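You operate a simulated robot arm through the tools that you are given. There is no shell and no other tool. Be economical: measure what you need, move in short steps, check, and stop when the job is done.

You run a simulated robot arm. Do the job below in one go: nothing can be reset, and whatever is moved stays where it is left.

TASK
Lay the green light bar in its forks, clip it down and light it. Set down upright: green light bar.

Only the result counts: the job must be done as asked and must still hold three seconds after the hand-in. Knocking over, shifting, dropping, spilling or breaking anything else fails it.

THE ROBOT
A 7-joint arm with a two-finger parallel gripper on a trunk, on a base that drives. Base frame: it is fixed to the floor where the robot stands at the start and does not move with it; the origin is under the middle of the robot, x ahead of it, y to its left, z up. Lengths are in m, angles in degrees, forces in N, time in s.
Its first joint turns from -166.0 to 166.0 degrees. Places, roughly: blue hinged plate [0.7, 0.7, 1.2]; cable forks [0.7, 0.6, 1.1]; switch marked string [0.7, 0, 1.4]; yellow hinged plate [0.7, 0.5, 1.2]. Payload 3.43 kg.
Tool frame: the origin (TCP) lies between the finger pads and is the grasp point; the fingertips stand 0.03 m ahead of it; z points along the fingers, y is the line along which they close. Largest opening 0.094 m; finger width 0.028, thickness 0.01; the body of the gripper, 0.05 by 0.096 m, starts 0.055 m behind the TCP.
Orientation is that of the tool frame in the base frame, as a unit quaternion [w, x, y, z]. With the fingers straight down and closing along the base's y, the tool's x points along the base's -x, its y along +y and its z along -z.

THE INTERFACE
- The arm moves only by the tool servo_tool. Its argument "rows" is a list of rows, each a list of 6 numbers: the shift along the base's x, y, z in units of 20 mm (1.0 is 20 mm), then the turn, a rotation vector about the base's x, y, z in units of 8 degrees (1.0 is 8 degrees). In form: [[dx, dy, dz, wx, wy, wz], ...]. A call has 1 to 10 rows; each row shifts and turns the commanded pose from where the row before left it. "claw" is the finger opening in m, from 0 to 0.094, set as the call begins (left out, the last holds). A call with a number of a shift or a turn outside -1 to 1 is refused whole. Each row takes 0.2 s and may step no farther than 0.05 m and 8.6 degrees from the row before; otherwise, or with a gripper value out of range, the whole call is refused. A pose out of reach is approached as far as the arm can. The call stops where the force on the tool passes 40 N (or 10 N more than at its start, if that is more) or the arm is blocked; 0.2 s more then pass. The fingers move at their own pace (about 0.045 m/s each) and stop on an object; they squeeze with about 34 N. The grip force told is the motor's: it shows also when the fingers shut on nothing. Time passes only in rows, and 0.2 s behind the last, so rows that do not move let the fingers close. The reply holds the time, the measured pose of the TCP, the force on the tool along the base axes, the opening and the grip force, in the units named above and with some noise, with the torque about the TCP (base axes, N m) and any sound that the robot's microphone picked up, and new pictures: "views" is both (left out), scene, wrist or none.
- Cameras (640 x 400 px; columns grow to the right, rows downward): "scene" is now at [0.5057, 0.2101, 1.3191]; the picture's right is [-0.09, -1.00, 0.00], its down [-0.66, 0.06, -0.75] and it looks along [0.75, -0.06, -0.66] (base axes); focal length 214 px, centre (320, 200). "wrist" rides on the gripper at [0.076, 0.014, -0.103] in the tool frame; the picture's right is [-0.18, 0.98, 0.00], its down [-0.75, -0.14, -0.64] and it looks along [-0.63, -0.12, 0.77] (tool axes); focal length 243 px, centre (320, 200). There is no depth. A picture from a camera that has moved, and an enlarged one, comes with that camera's place and axes in the base frame and with its lens.
- move_column(by): slides the trunk up (or, below 0, down) by that many m; the arm and the scene camera ride with it, the base frame stays. It gives what a move gives, with no picture.
- steer(legs): drives the robot by 1 to 6 legs, each [ahead, left, turn to the left] in m, m and degrees, along the robot's own axes; the way and the turn of a leg run together, so that a leg with both is an arc; at most 1.5 m and 180 degrees a leg. The arm and the cameras ride along, it lands a little off, and it stops where it bumps. It gives what a move gives, and a new picture of the scene camera.
- turn_head(pan, tilt): turns the head with the scene camera to pan (to the left, within 103 degrees either way) and tilt (down, from -29 to 69), counted from straight ahead of the robot. It gives what a move gives, and a new picture of the scene camera.
- inspect(camera, box): a new picture of the part [left, top, right, bottom] of that camera's present view, enlarged. It takes no simulated time.
- finish_job(): hands the job in; it is judged then, once.

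Go step by step. Nothing tells you exact positions but the pictures and the camera data: compare them with the known pose of the tool, close in by small moves and look again before you grip or let go. The budget is 120 turns and 260 pictures, counting those below and the enlarged ones. Unless the task says otherwise, let go and move clear before handing in, and close with one line.

The tools are called as a command line: name --pt "numbers of a row" for each row, then --argument value for the rest, lists and objects as JSON in quotes. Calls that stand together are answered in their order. servo_tool: Moves the arm, as the interface text tells. Its arguments: {"type":"object","properties":{"rows":{"type":"array"},"claw":{"type":"number"},"views":{"type":"string","enum":["both","scene","wrist","none"]}},"required":["rows"]} The other tools are called the same way: move_column (by) slides the trunk up or down; steer (legs) drives the base; turn_head (pan, tilt) turns the head that bears the scene camera; inspect (camera, box) takes an enlarged picture of a part of a camera's view; finish_job () hands the job in.

At the start:

```text
time: 0.0
eef_pos: [0.4981, 0.2949, 0.9993]
tool_rot: [0.0, 0.0, 1.0, 0.0]
contact_force: [-0.5, 0.0, 0.5]
wrist_torque: [0.02, 0.0, -0.01]
width: 0.0942
finger_force: 0.0
trunk travel left (down, up): [-0.425, 0.065]
robot x, y, heading: [0.0019, 0.0006, 0.3]
head pan, tilt: [-4.9, 41.3]
```

scene: 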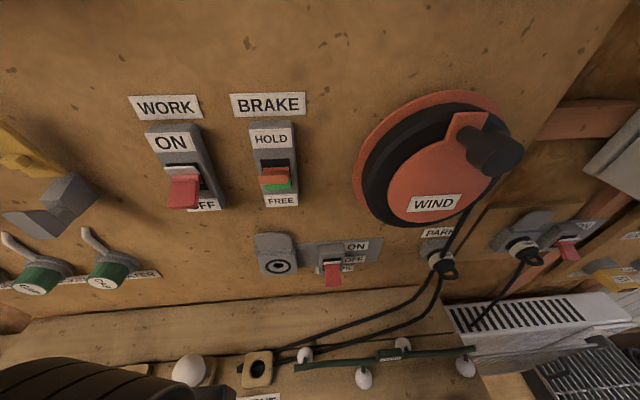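
wrist: 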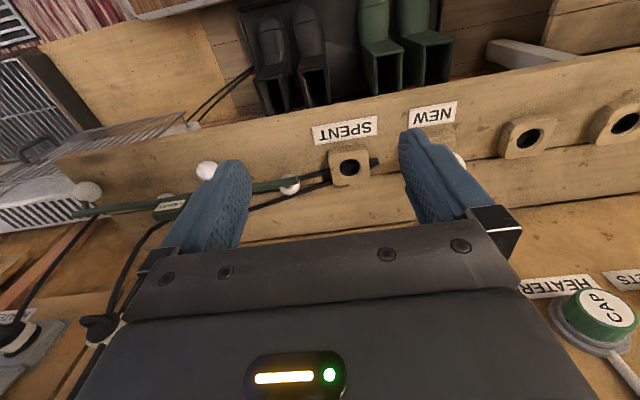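

I see a panel wall with switches, and on a ledge below a green light bar with bulbs. I'll look around to find the forks, hinged plates and switch.

turn_head --pan 40 --tilt 25

turn_head --pan -20 --tilt 20

turn_head --pan -15 --tilt 60

```text
time: 1.1
eef_pos: [0.4986, 0.2954, 0.9999]
tool_rot: [0.0, -0.001, 1.0, 0.0]
contact_force: [-0.7, 1.1, 0.0]
wrist_torque: [-0.06, -0.01, -0.02]
width: 0.0942
finger_force: 0.1
trunk travel left (down, up): [-0.425, 0.065]
robot x, y, heading: [0.0008, 0.0003, -0.0]
head pan, tilt: [40.0, 25.0]
camera scene: at [0.4925, 0.2766, 1.3442], right [0.64, -0.77, 0.0], down [-0.32, -0.27, -0.91], along [0.69, 0.58, -0.42], focal length 214 px, centre (320, 200)
```

scene: 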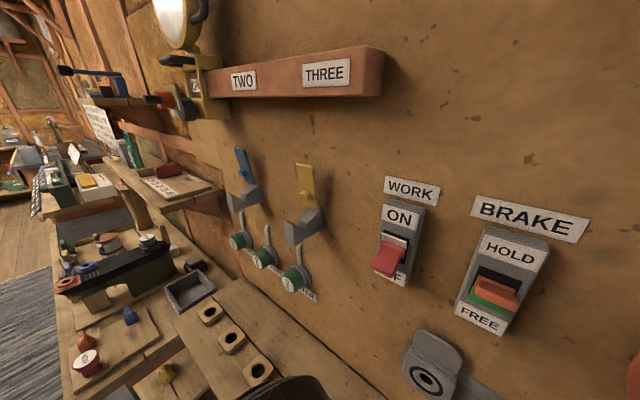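

```text
time: 2.4
eef_pos: [0.4996, 0.2958, 0.9997]
tool_rot: [0.0, 0.0, 1.0, 0.0]
contact_force: [-0.6, -0.9, -0.4]
wrist_torque: [0.0, 0.01, 0.02]
width: 0.0943
finger_force: 0.0
trunk travel left (down, up): [-0.425, 0.065]
robot x, y, heading: [-0.0011, 0.0014, -0.2]
head pan, tilt: [-20.0, 20.0]
camera scene: at [0.5094, 0.1856, 1.3524], right [-0.34, -0.94, 0.0], down [-0.32, 0.12, -0.94], along [0.88, -0.32, -0.34], focal length 214 px, centre (320, 200)
```

scene: 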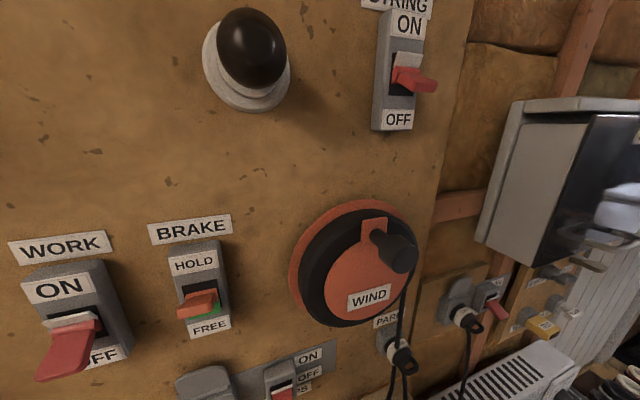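

```text
time: 3.5
eef_pos: [0.4985, 0.295, 1.0001]
tool_rot: [-0.001, 0.0, 1.0, 0.0]
contact_force: [-0.5, 0.0, 0.8]
wrist_torque: [-0.01, 0.0, 0.02]
width: 0.0942
finger_force: 0.1
trunk travel left (down, up): [-0.425, 0.065]
robot x, y, heading: [-0.0009, 0.0035, 0.2]
head pan, tilt: [-15.0, 60.0]
camera scene: at [0.4863, 0.2001, 1.2943], right [-0.26, -0.97, 0.0], down [-0.84, 0.22, -0.5], along [0.48, -0.13, -0.87], focal length 214 px, centre (320, 200)
```

scene: 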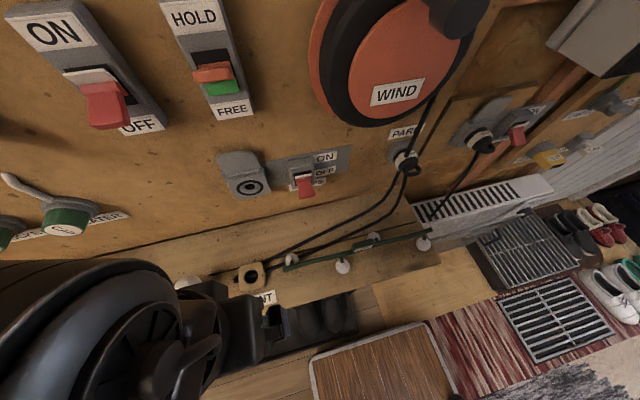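

The forks seem to be the grey blocks under the blue and yellow plates. I'll zoom in on them.

turn_head --pan 45 --tilt 25

inspect --camera "scene" --box '[200, 130, 400, 310]'

turn_head --pan -10 --tilt 55

inspect --camera "scene" --box '[220, 160, 500, 335]'

```text
time: 4.8
eef_pos: [0.4986, 0.2954, 0.9999]
tool_rot: [0.0, 0.0, 1.0, 0.0]
contact_force: [-0.4, 0.6, 0.1]
wrist_torque: [-0.01, 0.01, 0.06]
width: 0.0939
finger_force: 0.0
trunk travel left (down, up): [-0.425, 0.065]
robot x, y, heading: [-0.0029, 0.0001, -0.2]
head pan, tilt: [45.0, 25.0]
camera scene: at [0.4871, 0.2825, 1.3442], right [0.71, -0.71, 0.0], down [-0.3, -0.3, -0.91], along [0.64, 0.64, -0.42], focal length 214 px, centre (320, 200)
```

scene: 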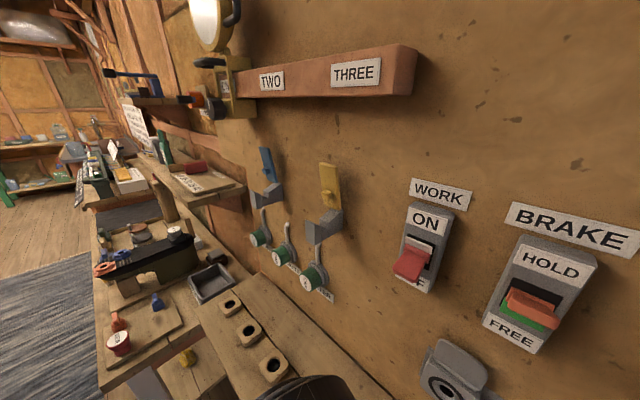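

```text
2.22 times, centred on (300, 220) of scene
camera zoom: at [0.4871, 0.2825, 1.3442], right [0.71, -0.71, 0.0], down [-0.3, -0.3, -0.91], along [0.64, 0.64, -0.42], focal length 477 px, centre (364, 156)
```

zoom: 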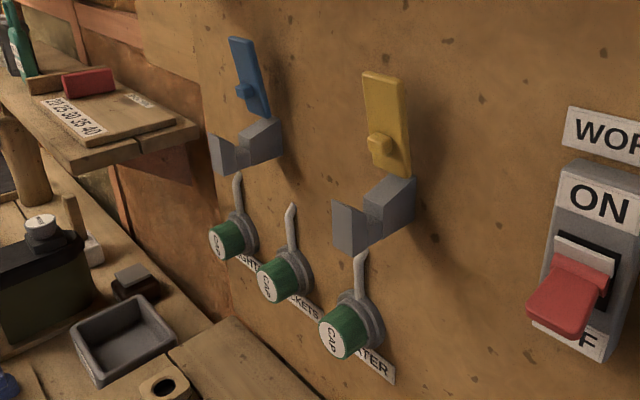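

```text
time: 6.0
eef_pos: [0.4984, 0.2961, 0.9995]
tool_rot: [-0.001, -0.001, 1.0, -0.001]
contact_force: [0.1, 0.4, 0.1]
wrist_torque: [0.0, 0.02, 0.02]
width: 0.094
finger_force: 0.0
trunk travel left (down, up): [-0.425, 0.065]
robot x, y, heading: [-0.0016, 0.0026, -0.2]
head pan, tilt: [-10.0, 55.0]
camera scene: at [0.4929, 0.2049, 1.3003], right [-0.17, -0.98, 0.0], down [-0.81, 0.14, -0.57], along [0.57, -0.1, -0.82], focal length 214 px, centre (320, 200)
```

scene: 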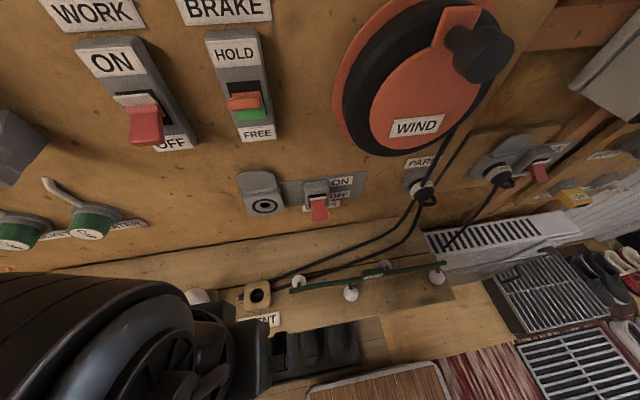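

```text
2.29 times, centred on (360, 248) of scene
camera zoom: at [0.4929, 0.2049, 1.3003], right [-0.17, -0.98, 0.0], down [-0.81, 0.14, -0.57], along [0.57, -0.1, -0.82], focal length 490 px, centre (229, 91)
```

zoom: 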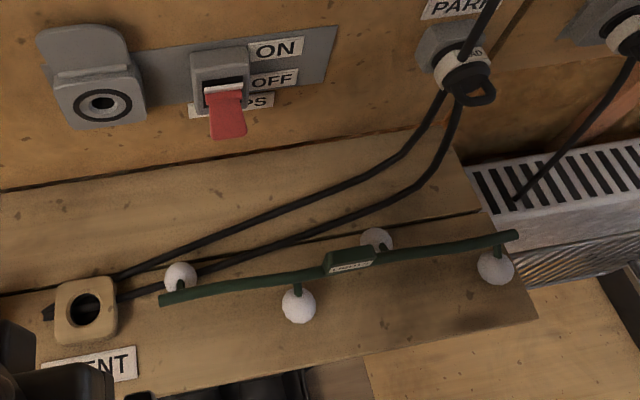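

The green bar stands on its bulbs along y, with its centre at about (0.60, 0.076, 0.86). I'll move the wrist over it with the fingers closing along x, for a closer look.

servo_tool --pt "0 -1 0.5 0 0 -1" --pt "0 -1 0.5 0 0 -1" --pt "0 -1 0 0 0 -1" --pt "0 -1 0 0 0 -1" --pt "0 -1 0 0 0 -1" --pt "0 -1 0 0 0 -1" --pt "0 -1 0 0 0 -1" --pt "0 -1 0 0 0 -1" --pt "0.5 -1 0 0 0 -1" --pt "0.5 -1 0 0 0 -1" --views "none"

servo_tool --pt "1 0 0 0 0 -1" --pt "1 0 0 0 0 -0.25" --pt "1 0 0 0 0 0" --pt "0.5 0 0 0 0 0" --pt "0 0 0 0 0 0" --views "both"

```text
time: 8.2
eef_pos: [0.5512, 0.1254, 0.9961]
tool_rot: [-0.003, 0.635, 0.772, -0.009]
contact_force: [-0.7, 0.6, 1.0]
wrist_torque: [-0.05, -0.02, -0.03]
width: 0.0941
finger_force: 0.0
out of reach, approached as far as the arm can: row 5, 6, 7, 8, 10
trunk travel left (down, up): [-0.425, 0.065]
robot x, y, heading: [0.0007, -0.0008, -0.3]
head pan, tilt: [-10.0, 55.0]
```

```text
time: 9.1
eef_pos: [0.5901, 0.1659, 1.0019]
tool_rot: [0.003, 0.649, 0.76, -0.006]
contact_force: [0.4, -0.8, 0.5]
wrist_torque: [0.0, -0.02, 0.03]
width: 0.0941
finger_force: 0.0
trunk travel left (down, up): [-0.425, 0.065]
robot x, y, heading: [0.0006, -0.0021, -0.1]
head pan, tilt: [-10.0, 55.0]
stopped in row 4: the arm was blocked; the commanded pose is now the measured one
camera scene: at [0.4929, 0.2048, 1.3003], right [-0.17, -0.98, 0.0], down [-0.81, 0.14, -0.57], along [0.56, -0.1, -0.82], focal length 214 px, centre (320, 200)
camera wrist: at [0.5907, 0.2459, 1.1044], right [1.0, -0.03, 0.0], down [-0.02, -0.76, 0.65], along [-0.02, -0.65, -0.76], focal length 243 px, centre (320, 200)
```

scene: 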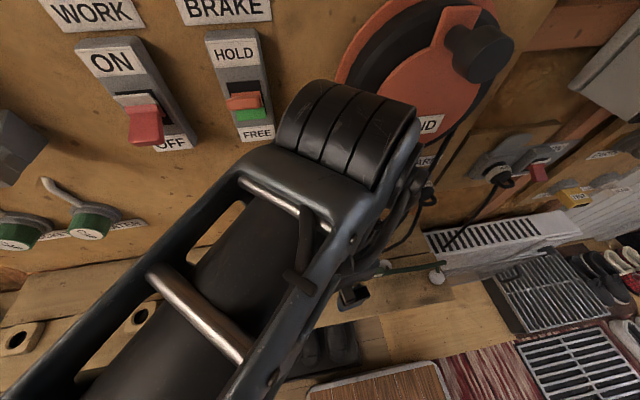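
wrist: 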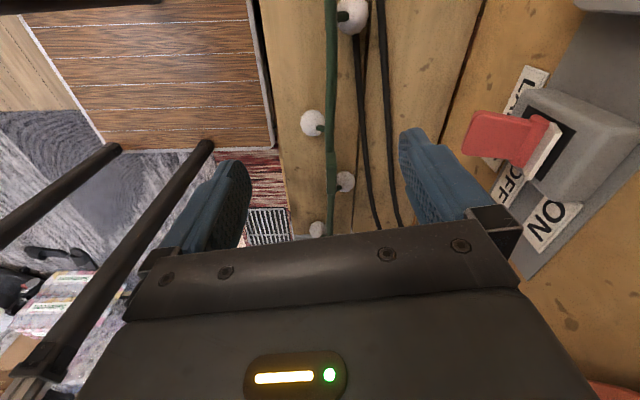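

The arm stalled short of the bar, probably at a joint limit. I'll back off and shift the base right so the bar is better placed for it.

servo_tool --pt "-1 0 0 0 0 0" --pt "-1 0 0 0 0 0" --pt "-1 0 0 0 0 0" --pt "-1 0 0 0 0 0" --pt "-1 0 0 0 0 0" --views "none"

turn_head --pan -60 --tilt 50

```text
time: 10.3
eef_pos: [0.5095, 0.1782, 0.9811]
tool_rot: [-0.003, 0.647, 0.762, -0.027]
contact_force: [-0.1, 0.7, -0.1]
wrist_torque: [0.01, 0.0, 0.0]
width: 0.0941
finger_force: 0.0
out of reach, approached as far as the arm can: row 4, 5
trunk travel left (down, up): [-0.425, 0.065]
robot x, y, heading: [-0.0002, 0.0007, 0.1]
head pan, tilt: [-10.0, 55.0]
```

```text
time: 11.5
eef_pos: [0.5078, 0.1783, 0.9807]
tool_rot: [-0.004, 0.646, 0.762, -0.027]
contact_force: [0.7, -0.2, -1.0]
wrist_torque: [0.01, -0.02, -0.02]
width: 0.0939
finger_force: 0.0
trunk travel left (down, up): [-0.425, 0.065]
robot x, y, heading: [-0.0009, 0.0007, 0.0]
head pan, tilt: [-60.0, 50.0]
camera scene: at [0.4604, 0.1508, 1.3068], right [-0.87, -0.5, 0.0], down [-0.38, 0.66, -0.64], along [0.32, -0.56, -0.77], focal length 214 px, centre (320, 200)
```

scene: 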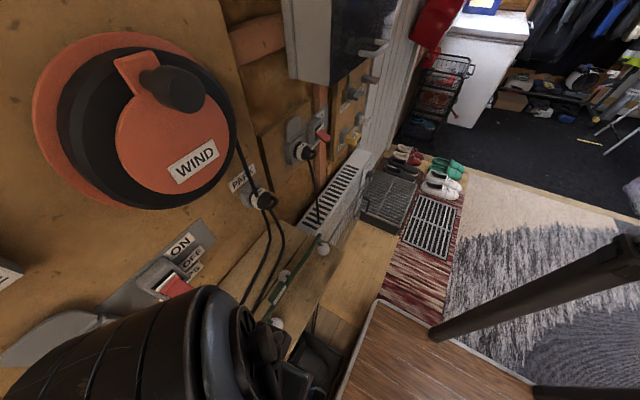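

turn_head --pan -100 --tilt 60

turn_head --pan 100 --tilt 50

```text
time: 12.5
eef_pos: [0.507, 0.1789, 0.9804]
tool_rot: [-0.003, 0.646, 0.763, -0.027]
contact_force: [-0.1, -0.1, 0.3]
wrist_torque: [0.01, -0.01, 0.03]
width: 0.0941
finger_force: 0.0
trunk travel left (down, up): [-0.425, 0.065]
robot x, y, heading: [-0.0013, 0.0011, 0.2]
head pan, tilt: [-100.0, 60.0]
camera scene: at [0.4104, 0.1517, 1.2942], right [-0.98, 0.17, 0.0], down [0.15, 0.85, -0.5], along [-0.09, -0.49, -0.87], focal length 214 px, centre (320, 200)
```

scene: 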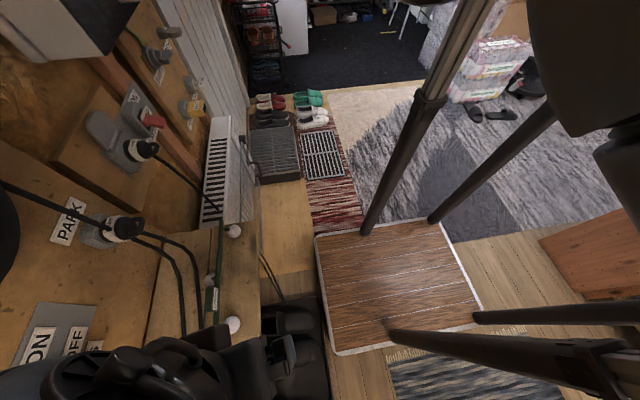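

```text
time: 15.5
eef_pos: [0.5036, 0.1789, 0.9807]
tool_rot: [-0.003, 0.646, 0.763, -0.028]
contact_force: [-0.3, -0.4, 0.8]
wrist_torque: [0.0, 0.03, 0.0]
width: 0.0938
finger_force: 0.0
trunk travel left (down, up): [-0.425, 0.065]
robot x, y, heading: [0.0017, 0.0054, -0.2]
head pan, tilt: [100.0, 50.0]
camera scene: at [0.4085, 0.2932, 1.3068], right [0.98, 0.17, 0.0], down [0.13, -0.75, -0.64], along [-0.11, 0.63, -0.77], focal length 214 px, centre (320, 200)
```

scene: 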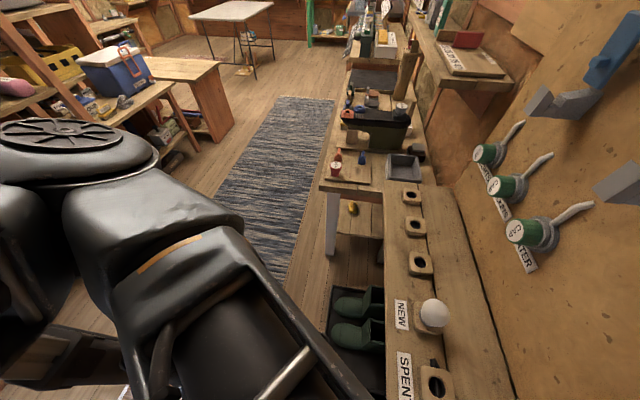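

The floor to the right is clear. I'll move right in a small step.

steer --legs '[[0, -0.2, 0]]'

turn_head --pan 10 --tilt 55

```text
time: 17.1
eef_pos: [0.5044, -0.0221, 0.9802]
tool_rot: [-0.004, 0.646, 0.763, -0.028]
contact_force: [0.7, -0.2, 0.4]
wrist_torque: [-0.01, 0.0, 0.01]
width: 0.0942
finger_force: 0.0
trunk travel left (down, up): [-0.425, 0.065]
robot x, y, heading: [0.0002, -0.1977, 0.1]
head pan, tilt: [100.0, 50.0]
camera scene: at [0.4087, 0.0944, 1.3068], right [0.98, 0.17, 0.0], down [0.13, -0.75, -0.64], along [-0.11, 0.63, -0.77], focal length 214 px, centre (320, 200)
```

scene: 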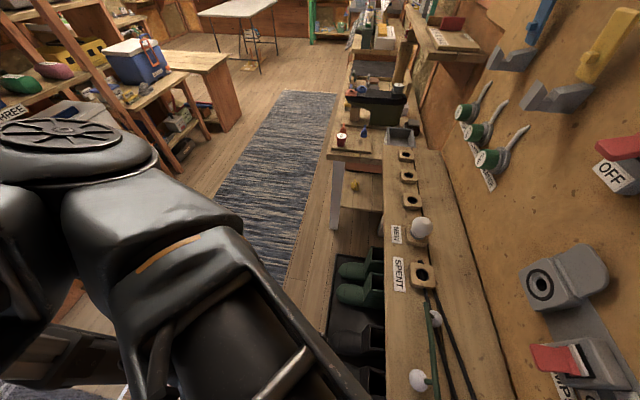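

```text
time: 18.7
eef_pos: [0.5041, -0.0221, 0.979]
tool_rot: [-0.004, 0.647, 0.762, -0.03]
contact_force: [0.0, 0.5, 0.4]
wrist_torque: [-0.02, 0.01, 0.03]
width: 0.094
finger_force: 0.1
trunk travel left (down, up): [-0.425, 0.065]
robot x, y, heading: [0.0006, -0.2002, -0.1]
head pan, tilt: [10.0, 55.0]
camera scene: at [0.493, 0.031, 1.3003], right [0.17, -0.98, 0.0], down [-0.81, -0.14, -0.57], along [0.56, 0.1, -0.82], focal length 214 px, centre (320, 200)
```

scene: 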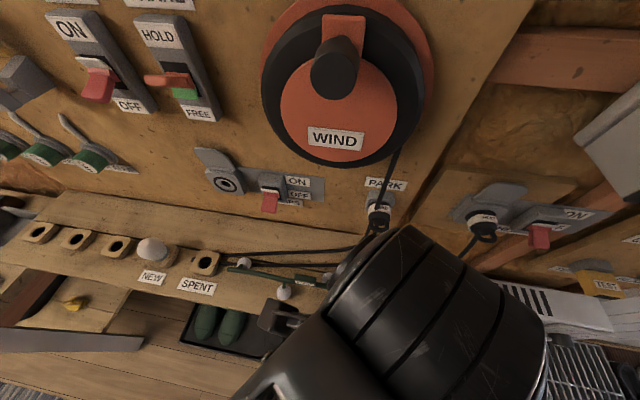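

servo_tool --pt "0 1 0 0.13 -0.17 -0.58" --pt "0 1 0 0.13 -0.17 -0.59" --pt "0 1 0 0 0 0" --pt "0 1 0 0 0 0" --pt "0.9 0.9 0 0 0 0" --pt "0.9 0 0 0 0 0" --pt "0.9 0 0 0 0 0" --pt "0.9 0 0 0 0 0" --pt "0.9 0 0 0 0 0" --views "both"

```text
time: 20.7
eef_pos: [0.5937, 0.0771, 0.9794]
tool_rot: [-0.001, 0.707, 0.707, 0.002]
contact_force: [1.1, -0.7, -0.8]
wrist_torque: [-0.01, -0.01, -0.02]
width: 0.0943
finger_force: 0.0
trunk travel left (down, up): [-0.425, 0.065]
robot x, y, heading: [0.0013, -0.1987, -0.1]
head pan, tilt: [10.0, 55.0]
camera scene: at [0.4927, 0.0311, 1.3004], right [0.17, -0.98, 0.0], down [-0.81, -0.14, -0.57], along [0.56, 0.1, -0.82], focal length 214 px, centre (320, 200)
camera wrist: at [0.6077, 0.1543, 1.0827], right [0.98, -0.18, 0.0], down [-0.14, -0.75, 0.64], along [-0.12, -0.63, -0.77], focal length 243 px, centre (320, 200)
```

scene: 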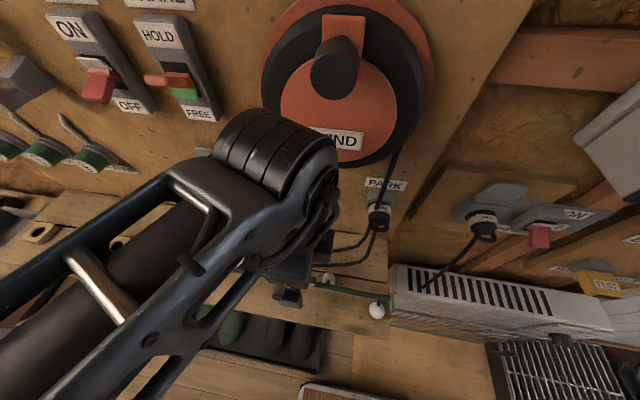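
wrist: 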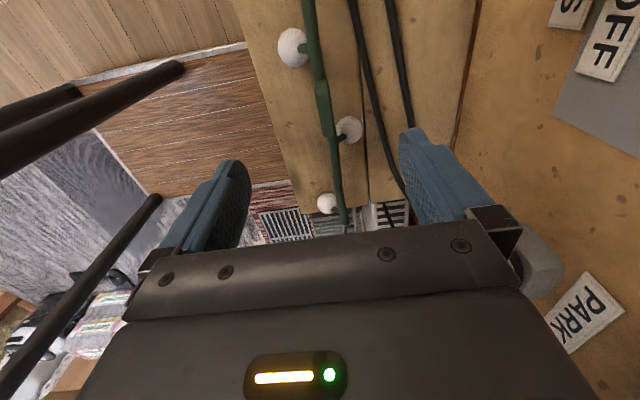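

The bar centre is at about (0.598, 0.084), clear between two bulbs. I'll narrow the fingers to miss the cable and go down part way.

servo_tool --pt "0.2 0.4 0 0 0 0" --pt "0 0 -1 0 0 0" --pt "0 0 -1 0 0 0" --pt "0 0 -1 0 0 0" --pt "0 0 0 0 0 0" --pt "0 0 0 0 0 0" --claw 0.042 --views "both"

inspect --camera "wrist" --box '[220, 0, 460, 240]'

```text
time: 22.1
eef_pos: [0.5978, 0.0845, 0.9208]
tool_rot: [0.0, 0.707, 0.708, 0.001]
contact_force: [1.0, 0.4, -0.1]
wrist_torque: [-0.02, -0.02, -0.01]
width: 0.0422
finger_force: 0.1
trunk travel left (down, up): [-0.425, 0.065]
robot x, y, heading: [-0.0002, -0.2013, -0.2]
head pan, tilt: [10.0, 55.0]
camera scene: at [0.493, 0.031, 1.3003], right [0.17, -0.98, 0.0], down [-0.81, -0.14, -0.57], along [0.56, 0.1, -0.82], focal length 214 px, centre (320, 200)
camera wrist: at [0.6112, 0.1611, 1.0229], right [0.98, -0.18, 0.0], down [-0.14, -0.76, 0.64], along [-0.12, -0.63, -0.77], focal length 243 px, centre (320, 200)
```

scene: 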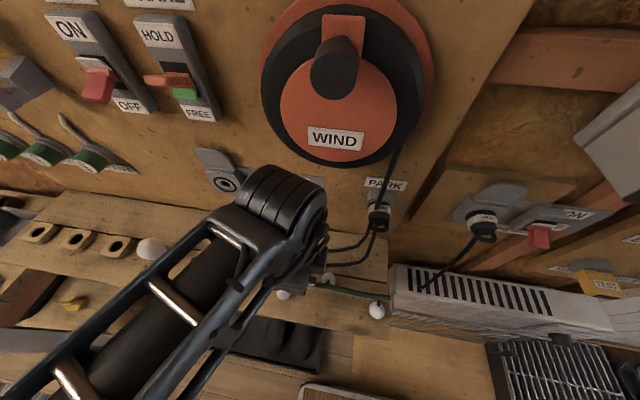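
wrist: 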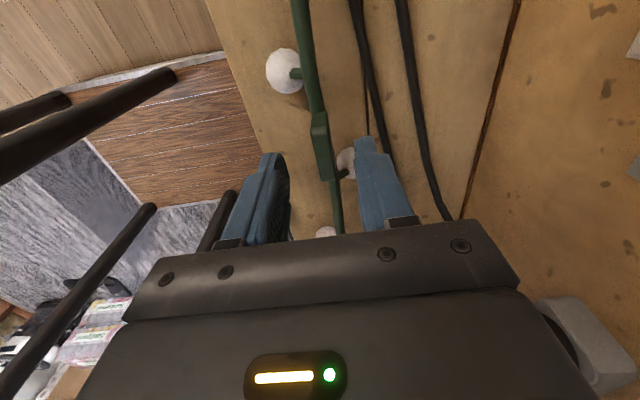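

```text
1.67 times, centred on (340, 120) of wrist
camera zoom: at [0.6112, 0.1611, 1.0229], right [0.98, -0.18, 0.0], down [-0.14, -0.76, 0.64], along [-0.12, -0.63, -0.77], focal length 404 px, centre (287, 333)
```

zoom: 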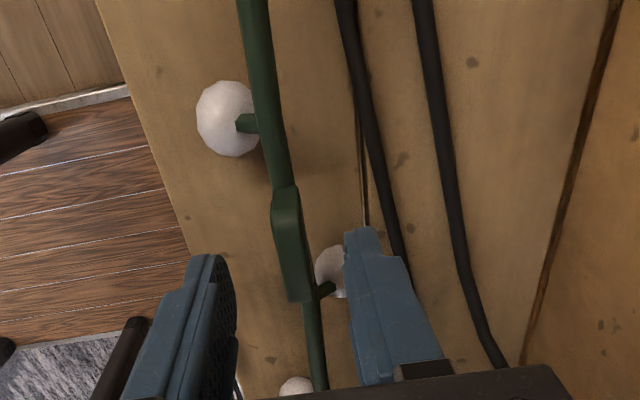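

servo_tool --pt "0 0 -1 0 0 0" --pt "0 0 -0.6 0 0 0" --pt "0 0 0 0 0 0" --views "wrist"

inspect --camera "scene" --box '[220, 180, 420, 340]'

```text
time: 22.9
eef_pos: [0.5978, 0.0847, 0.8886]
tool_rot: [0.0, 0.706, 0.708, 0.002]
contact_force: [1.0, -0.5, 0.0]
wrist_torque: [0.0, 0.02, 0.0]
width: 0.042
finger_force: 0.1
trunk travel left (down, up): [-0.425, 0.065]
robot x, y, heading: [-0.0004, -0.1969, 0.2]
head pan, tilt: [10.0, 55.0]
camera wrist: at [0.6112, 0.1619, 0.9911], right [0.98, -0.18, 0.0], down [-0.14, -0.76, 0.64], along [-0.12, -0.63, -0.77], focal length 243 px, centre (320, 200)
```

wrist: 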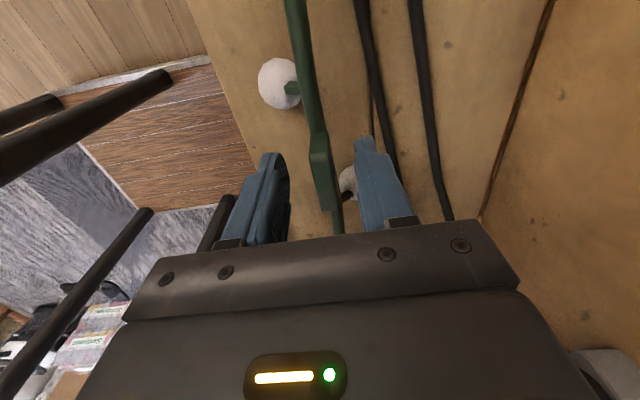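

```text
2.50 times, centred on (320, 260) of scene
camera zoom: at [0.493, 0.031, 1.3003], right [0.17, -0.98, 0.0], down [-0.81, -0.14, -0.57], along [0.56, 0.1, -0.82], focal length 536 px, centre (320, 50)
```

zoom: 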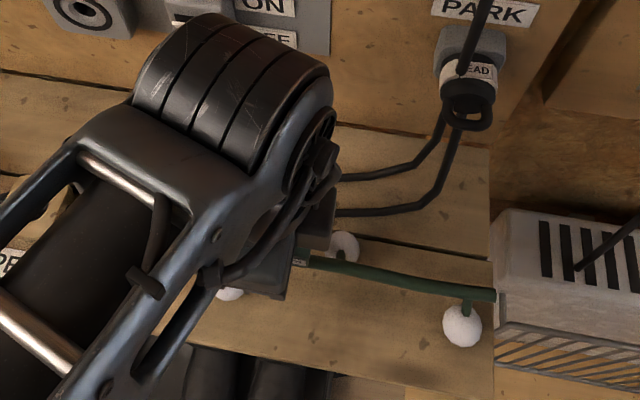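

servo_tool --pt "0.05 -0.25 -0.5 0 0 0" --pt "0 0 -0.5 0 0 0" --pt "0 0 0 0 0 0" --views "wrist"

inspect --camera "wrist" --box '[220, 60, 460, 240]'

```text
time: 23.7
eef_pos: [0.5988, 0.0802, 0.8676]
tool_rot: [0.001, 0.707, 0.707, 0.002]
contact_force: [1.6, 0.1, -0.5]
wrist_torque: [0.01, -0.01, 0.01]
width: 0.0421
finger_force: 0.1
trunk travel left (down, up): [-0.425, 0.065]
robot x, y, heading: [-0.0012, -0.1956, 0.1]
head pan, tilt: [10.0, 55.0]
camera wrist: at [0.6121, 0.1571, 0.9709], right [0.98, -0.18, 0.0], down [-0.14, -0.76, 0.64], along [-0.12, -0.63, -0.77], focal length 243 px, centre (320, 200)
```

wrist: 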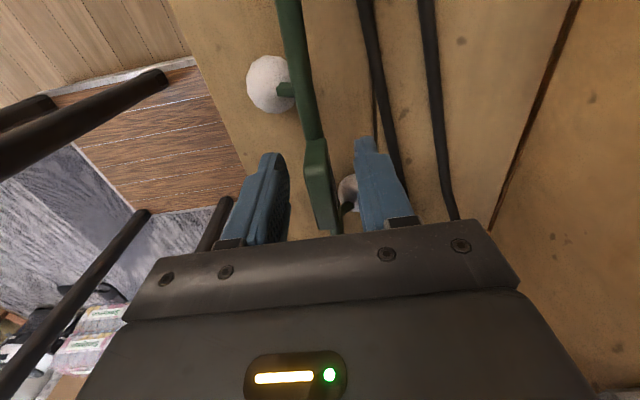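

```text
2.22 times, centred on (340, 150) of wrist
camera zoom: at [0.6121, 0.1571, 0.9709], right [0.98, -0.18, 0.0], down [-0.14, -0.76, 0.64], along [-0.12, -0.63, -0.77], focal length 539 px, centre (276, 311)
```

zoom: 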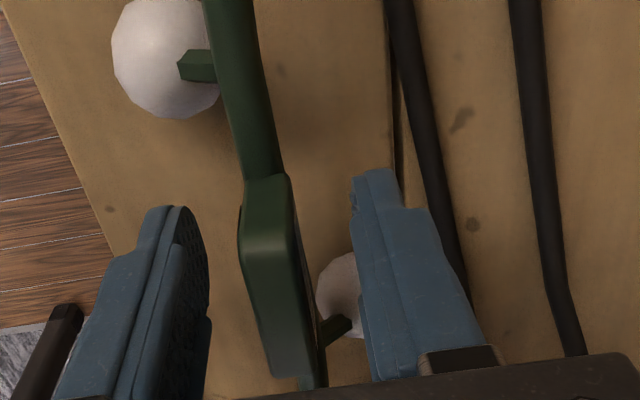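

servo_tool --pt "0 0 0 0 0 0" --pt "0 0 0 0 0 0" --pt "0 0 0 0 0 0" --pt "0 0 0 0 0 0" --claw 0.0 --views "wrist"

```text
time: 24.7
eef_pos: [0.5985, 0.0804, 0.8671]
tool_rot: [-0.001, 0.707, 0.707, 0.001]
contact_force: [0.4, 0.3, 0.4]
wrist_torque: [0.02, -0.01, 0.01]
width: 0.0158
finger_force: 34.2
trunk travel left (down, up): [-0.425, 0.065]
robot x, y, heading: [0.0022, -0.1991, -0.3]
head pan, tilt: [10.0, 55.0]
camera wrist: at [0.6121, 0.1571, 0.9709], right [0.98, -0.18, 0.0], down [-0.14, -0.76, 0.64], along [-0.12, -0.63, -0.77], focal length 243 px, centre (320, 200)
```

wrist: 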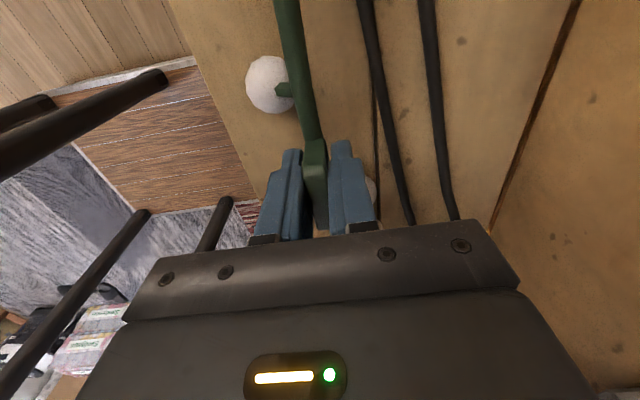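

Gripped at 15.8 mm on the block. I'll lift and check.

servo_tool --pt "0 0 0.5 0 0 0" --pt "0 0 1 0 0 0" --pt "0 0 1 0 0 0" --pt "-0.5 0 1 0 0 0" --pt "-1 0 0.5 0 0 0" --pt "-1 0 0 0 0 0" --views "both"

inspect --camera "wrist" --box '[200, 0, 480, 240]'

```text
time: 26.1
eef_pos: [0.5474, 0.0779, 0.9487]
tool_rot: [0.0, 0.706, 0.708, 0.001]
contact_force: [-0.1, 0.5, -0.5]
wrist_torque: [0.02, 0.03, 0.01]
width: 0.0156
finger_force: 34.1
trunk travel left (down, up): [-0.425, 0.065]
robot x, y, heading: [0.0016, -0.2008, -0.0]
head pan, tilt: [10.0, 55.0]
camera scene: at [0.4933, 0.0309, 1.3002], right [0.17, -0.98, 0.0], down [-0.81, -0.14, -0.57], along [0.56, 0.1, -0.82], focal length 214 px, centre (320, 200)
camera wrist: at [0.5619, 0.1552, 1.052], right [0.98, -0.18, 0.0], down [-0.14, -0.75, 0.64], along [-0.12, -0.63, -0.77], focal length 243 px, centre (320, 200)
```

scene: 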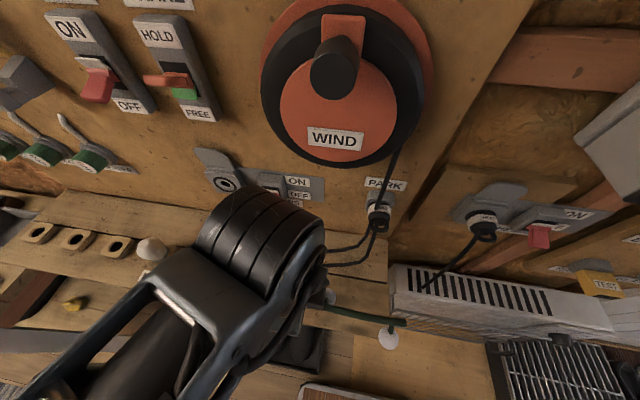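
wrist: 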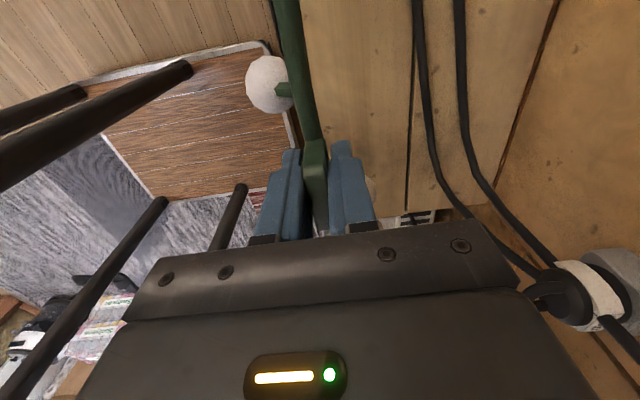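

```text
1.67 times, centred on (340, 120) of wrist
camera zoom: at [0.5619, 0.1552, 1.052], right [0.98, -0.18, 0.0], down [-0.14, -0.75, 0.64], along [-0.12, -0.63, -0.77], focal length 404 px, centre (287, 333)
```

zoom: 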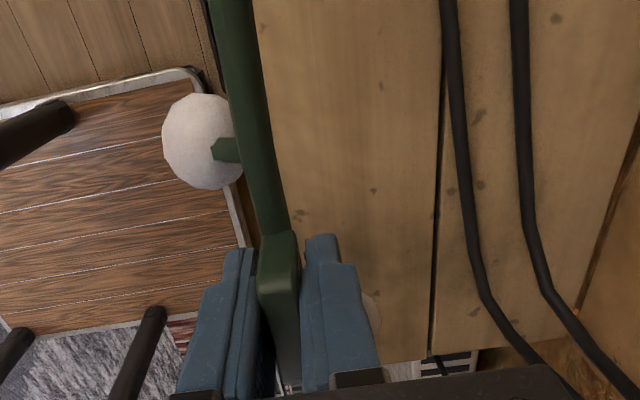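

The bar is free of the cables and held level. I'll retract and raise it, then drive left to the forks.

servo_tool --pt "-1 0 0.5 0 0 0" --pt "-1 0 1 0 0 0" --pt "-1 0 1 0 0 0" --pt "-1 0 1 0 0 0" --pt "-1 0 1 0 0 0" --pt "0 0 1 0 0 0" --views "none"

steer --legs '[[0, 0.4, 0]]'

turn_head --pan 40 --tilt 40

```text
time: 27.5
eef_pos: [0.4601, 0.0671, 1.0413]
tool_rot: [0.006, 0.719, 0.695, -0.027]
contact_force: [-1.4, -0.5, -1.3]
wrist_torque: [0.0, -0.02, 0.01]
width: 0.0158
finger_force: 34.2
trunk travel left (down, up): [-0.425, 0.065]
robot x, y, heading: [-0.0, -0.2003, -0.2]
head pan, tilt: [10.0, 55.0]
```

```text
time: 30.0
eef_pos: [0.4592, 0.4654, 1.0423]
tool_rot: [0.003, 0.719, 0.694, -0.026]
contact_force: [0.7, -0.7, -0.6]
wrist_torque: [0.04, 0.04, 0.0]
width: 0.0156
finger_force: 33.9
trunk travel left (down, up): [-0.425, 0.065]
robot x, y, heading: [-0.0004, 0.1982, -0.3]
head pan, tilt: [10.0, 55.0]
camera scene: at [0.496, 0.4343, 1.3046], right [0.23, -0.97, 0.0], down [-0.76, -0.18, -0.62], along [0.6, 0.14, -0.78], focal length 214 px, centre (320, 200)
```

scene: 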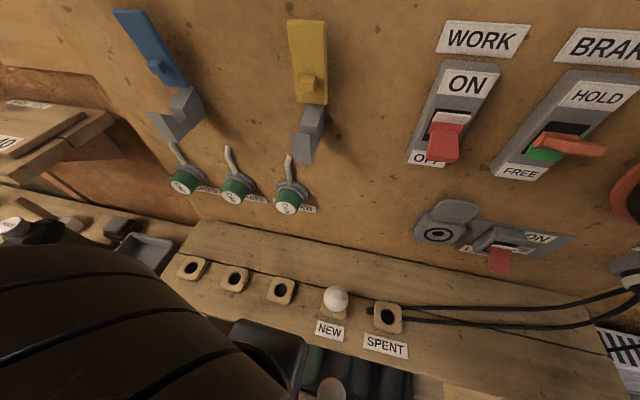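

```text
time: 30.9
eef_pos: [0.4597, 0.4662, 1.0425]
tool_rot: [0.004, 0.72, 0.694, -0.025]
contact_force: [0.0, -0.4, -0.9]
wrist_torque: [0.01, 0.0, -0.02]
width: 0.0158
finger_force: 33.8
trunk travel left (down, up): [-0.425, 0.065]
robot x, y, heading: [0.0038, 0.1997, 0.1]
head pan, tilt: [40.0, 40.0]
camera scene: at [0.4877, 0.4717, 1.3209], right [0.64, -0.77, 0.0], down [-0.49, -0.41, -0.77], along [0.59, 0.49, -0.64], focal length 214 px, centre (320, 200)
```

scene: 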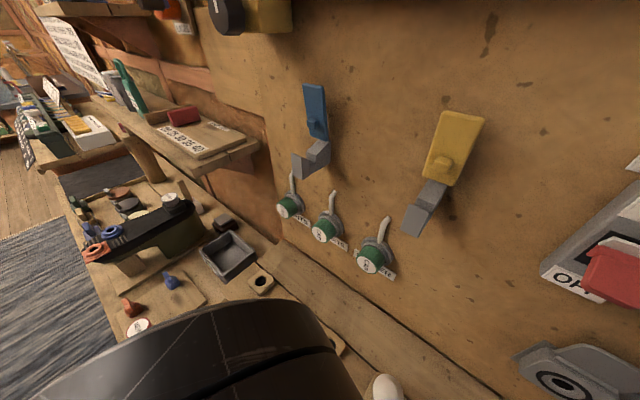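

inspect --camera "scene" --box '[260, 70, 500, 250]'

turn_head --pan 10 --tilt 35

inspect --camera "scene" --box '[80, 40, 400, 280]'

turn_head --pan 80 --tilt 40

inspect --camera "scene" --box '[440, 50, 640, 250]'

```text
2.22 times, centred on (380, 160) of scene
camera zoom: at [0.4877, 0.4717, 1.3209], right [0.64, -0.77, 0.0], down [-0.49, -0.41, -0.77], along [0.59, 0.49, -0.64], focal length 477 px, centre (187, 289)
```

zoom: 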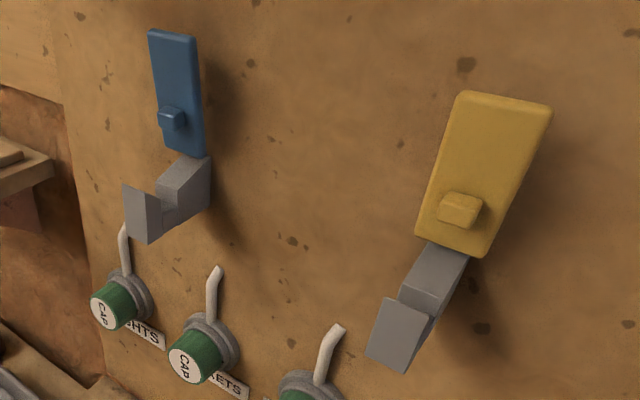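

```text
time: 31.9
eef_pos: [0.46, 0.4659, 1.0421]
tool_rot: [0.002, 0.72, 0.694, -0.026]
contact_force: [0.1, -0.6, -0.9]
wrist_torque: [0.01, 0.01, -0.02]
width: 0.0159
finger_force: 33.9
trunk travel left (down, up): [-0.425, 0.065]
robot x, y, heading: [-0.0026, 0.1961, -0.1]
head pan, tilt: [10.0, 35.0]
camera scene: at [0.5093, 0.4325, 1.3285], right [0.17, -0.98, 0.0], down [-0.57, -0.1, -0.82], along [0.81, 0.14, -0.57], focal length 214 px, centre (320, 200)
```

scene: 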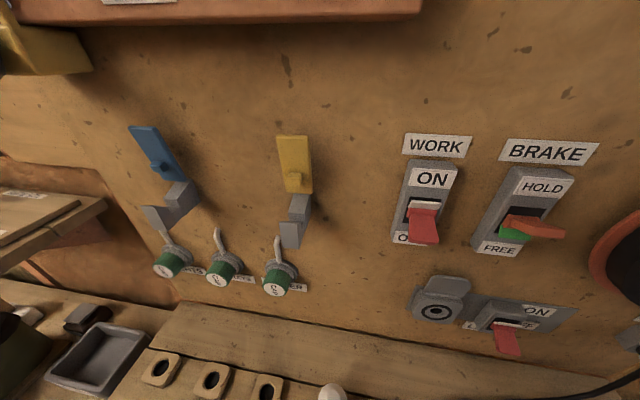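

```text
1.67 times, centred on (240, 160) of scene
camera zoom: at [0.5093, 0.4325, 1.3285], right [0.17, -0.98, 0.0], down [-0.57, -0.1, -0.82], along [0.81, 0.14, -0.57], focal length 358 px, centre (453, 267)
```

zoom: 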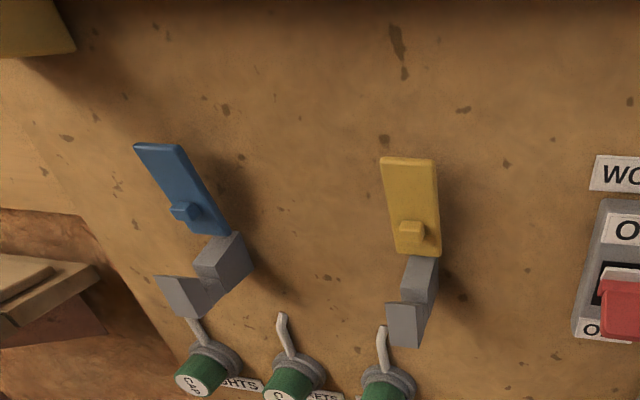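

```text
time: 33.3
eef_pos: [0.4607, 0.4653, 1.0416]
tool_rot: [0.004, 0.719, 0.695, -0.026]
contact_force: [0.0, 0.1, -0.6]
wrist_torque: [0.02, 0.03, 0.02]
width: 0.0157
finger_force: 34.2
trunk travel left (down, up): [-0.425, 0.065]
robot x, y, heading: [0.0026, 0.2018, 0.2]
head pan, tilt: [80.0, 40.0]
camera scene: at [0.4374, 0.5009, 1.3209], right [0.98, -0.18, 0.0], down [-0.11, -0.63, -0.77], along [0.13, 0.75, -0.64], focal length 214 px, centre (320, 200)
```

scene: 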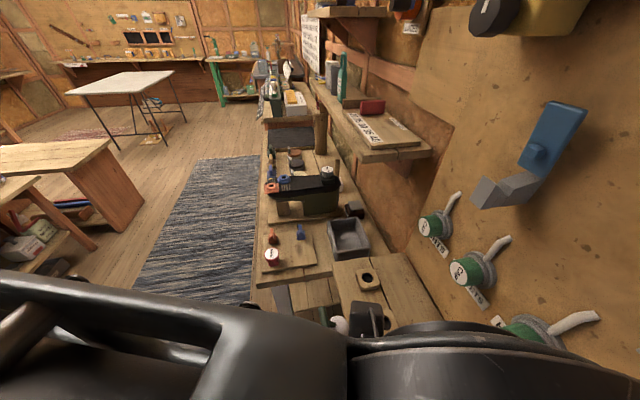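

```text
2.00 times, centred on (540, 150) of scene
camera zoom: at [0.4374, 0.5009, 1.3209], right [0.98, -0.18, 0.0], down [-0.11, -0.63, -0.77], along [0.13, 0.75, -0.64], focal length 429 px, centre (-120, 300)
```

zoom: 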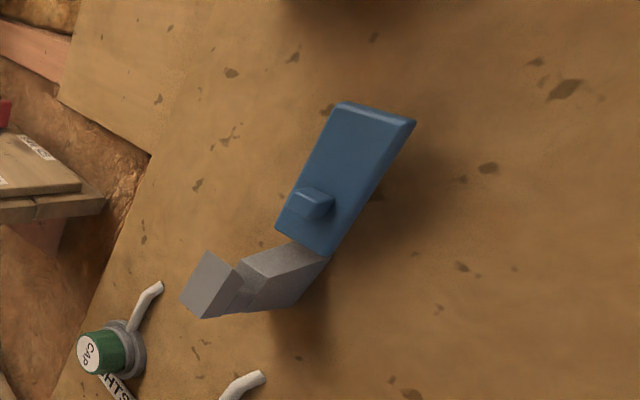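

Triangulated: fork slots at about (0.715, 0.506, 1.143) and (0.715, 0.676, 1.143), wall at x≈0.75. A downward grip would hit the wall there. So I'll set the bar back on the ledge nearer its front edge and regrip it horizontally.

steer --legs '[[0, -0.4, 0]]'

turn_head --pan -5 --tilt 62

```text
time: 35.8
eef_pos: [0.4599, 0.0622, 1.0412]
tool_rot: [0.003, 0.721, 0.693, -0.026]
contact_force: [0.0, 0.1, -1.0]
wrist_torque: [0.03, -0.02, -0.02]
width: 0.0154
finger_force: 33.7
trunk travel left (down, up): [-0.425, 0.065]
robot x, y, heading: [-0.0037, -0.2002, -0.4]
head pan, tilt: [80.0, 40.0]
camera scene: at [0.4373, 0.0981, 1.3209], right [0.98, -0.18, 0.0], down [-0.11, -0.63, -0.77], along [0.14, 0.75, -0.64], focal length 214 px, centre (320, 200)
```

scene: 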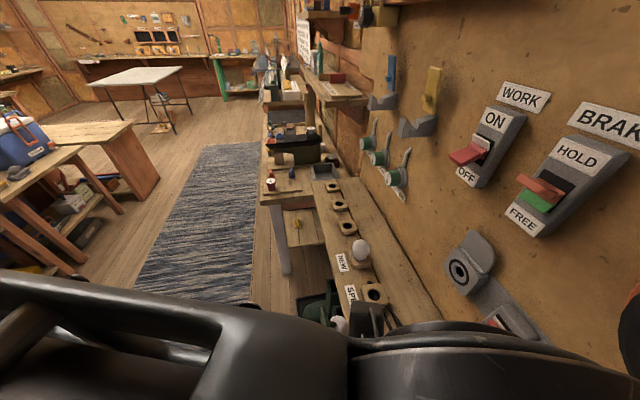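

```text
time: 37.4
eef_pos: [0.4565, 0.0616, 1.0364]
tool_rot: [0.002, 0.721, 0.692, -0.033]
contact_force: [1.1, 0.2, -1.2]
wrist_torque: [-0.01, -0.01, 0.0]
width: 0.0157
finger_force: 34.2
trunk travel left (down, up): [-0.425, 0.065]
robot x, y, heading: [0.002, -0.2005, -0.4]
head pan, tilt: [-5.0, 62.0]
camera scene: at [0.4844, 0.0124, 1.2901], right [-0.03, -1.0, 0.0], down [-0.9, 0.03, -0.44], along [0.44, -0.01, -0.9], focal length 214 px, centre (320, 200)
```

scene: 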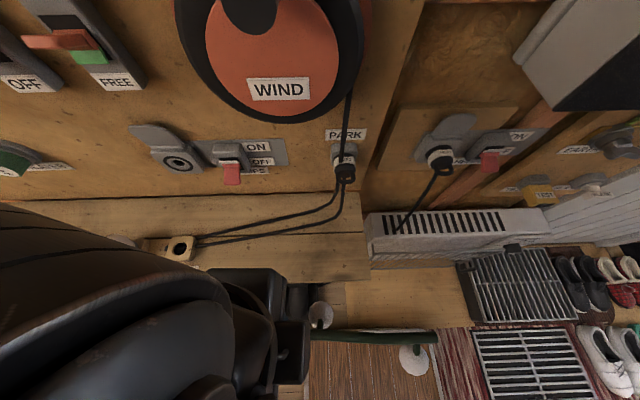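

servo_tool --pt "0.9 0.5 0 0.35 -0.32 0.29" --pt "1 0.4 0 0 0 0" --pt "1 0 -0.5 0 0 0" --pt "1 0 -0.8 0 0 0" --pt "1 0 -1 0 0 0" --pt "1 0 -1 0 0 0" --pt "0 0 -1 0 0 0" --pt "0 0 -1 0 0 0" --views "wrist"

```text
time: 39.2
eef_pos: [0.577, 0.0806, 0.9359]
tool_rot: [0.002, 0.707, 0.707, 0.008]
contact_force: [0.4, 0.2, -0.8]
wrist_torque: [0.02, 0.01, 0.02]
width: 0.0156
finger_force: 34.1
trunk travel left (down, up): [-0.425, 0.065]
robot x, y, heading: [0.0017, -0.2021, -0.1]
head pan, tilt: [-5.0, 62.0]
camera wrist: at [0.5894, 0.1576, 1.0397], right [0.98, -0.18, 0.01], down [-0.15, -0.76, 0.63], along [-0.11, -0.62, -0.77], focal length 243 px, centre (320, 200)
```

wrist: 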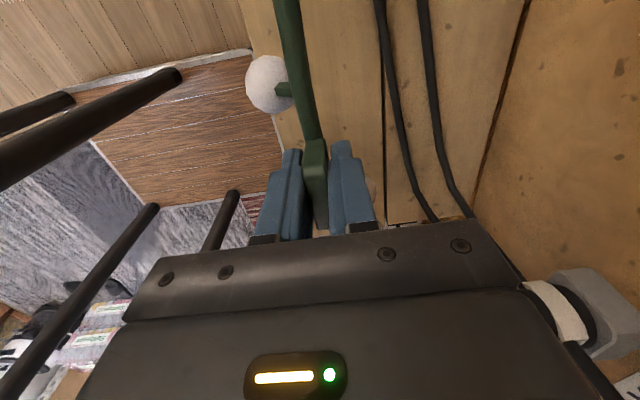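

servo_tool --pt "0 0 -1 -0.08 0.08 0" --pt "0 0 -1 0 0 0" --pt "0 0 -1 0 0 0" --pt "0 0 -0.25 0 0 0" --pt "0 0 -0.15 0 0 0" --pt "0 0 0 0 0 0" --views "both"

```text
time: 40.6
eef_pos: [0.5783, 0.08, 0.8683]
tool_rot: [0.003, 0.707, 0.707, -0.001]
contact_force: [-1.2, -2.1, 6.0]
wrist_torque: [0.83, -0.09, 0.11]
width: 0.0155
finger_force: 33.5
trunk travel left (down, up): [-0.425, 0.065]
robot x, y, heading: [-0.0026, -0.2014, -0.4]
head pan, tilt: [-5.0, 62.0]
camera scene: at [0.486, 0.0084, 1.2921], right [-0.09, -1.0, 0.0], down [-0.88, 0.08, -0.47], along [0.47, -0.04, -0.88], focal length 214 px, centre (320, 200)
camera wrist: at [0.5906, 0.1581, 0.9707], right [0.98, -0.18, 0.0], down [-0.14, -0.75, 0.64], along [-0.12, -0.63, -0.77], focal length 243 px, centre (320, 200)
```

scene: 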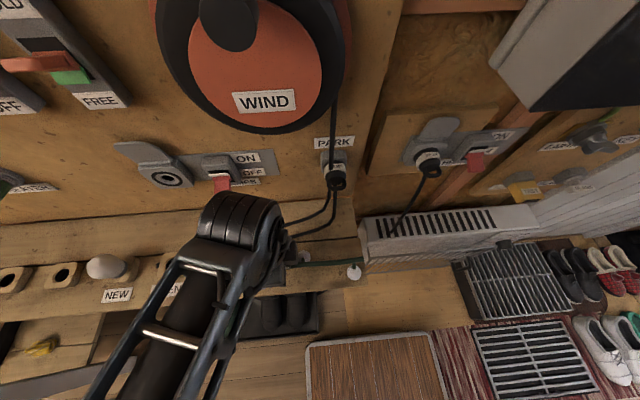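
wrist: 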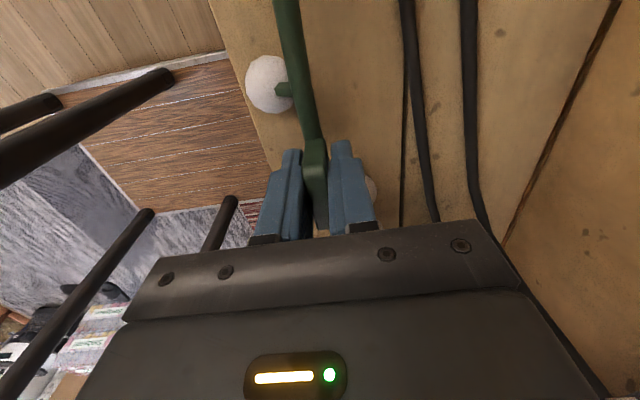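

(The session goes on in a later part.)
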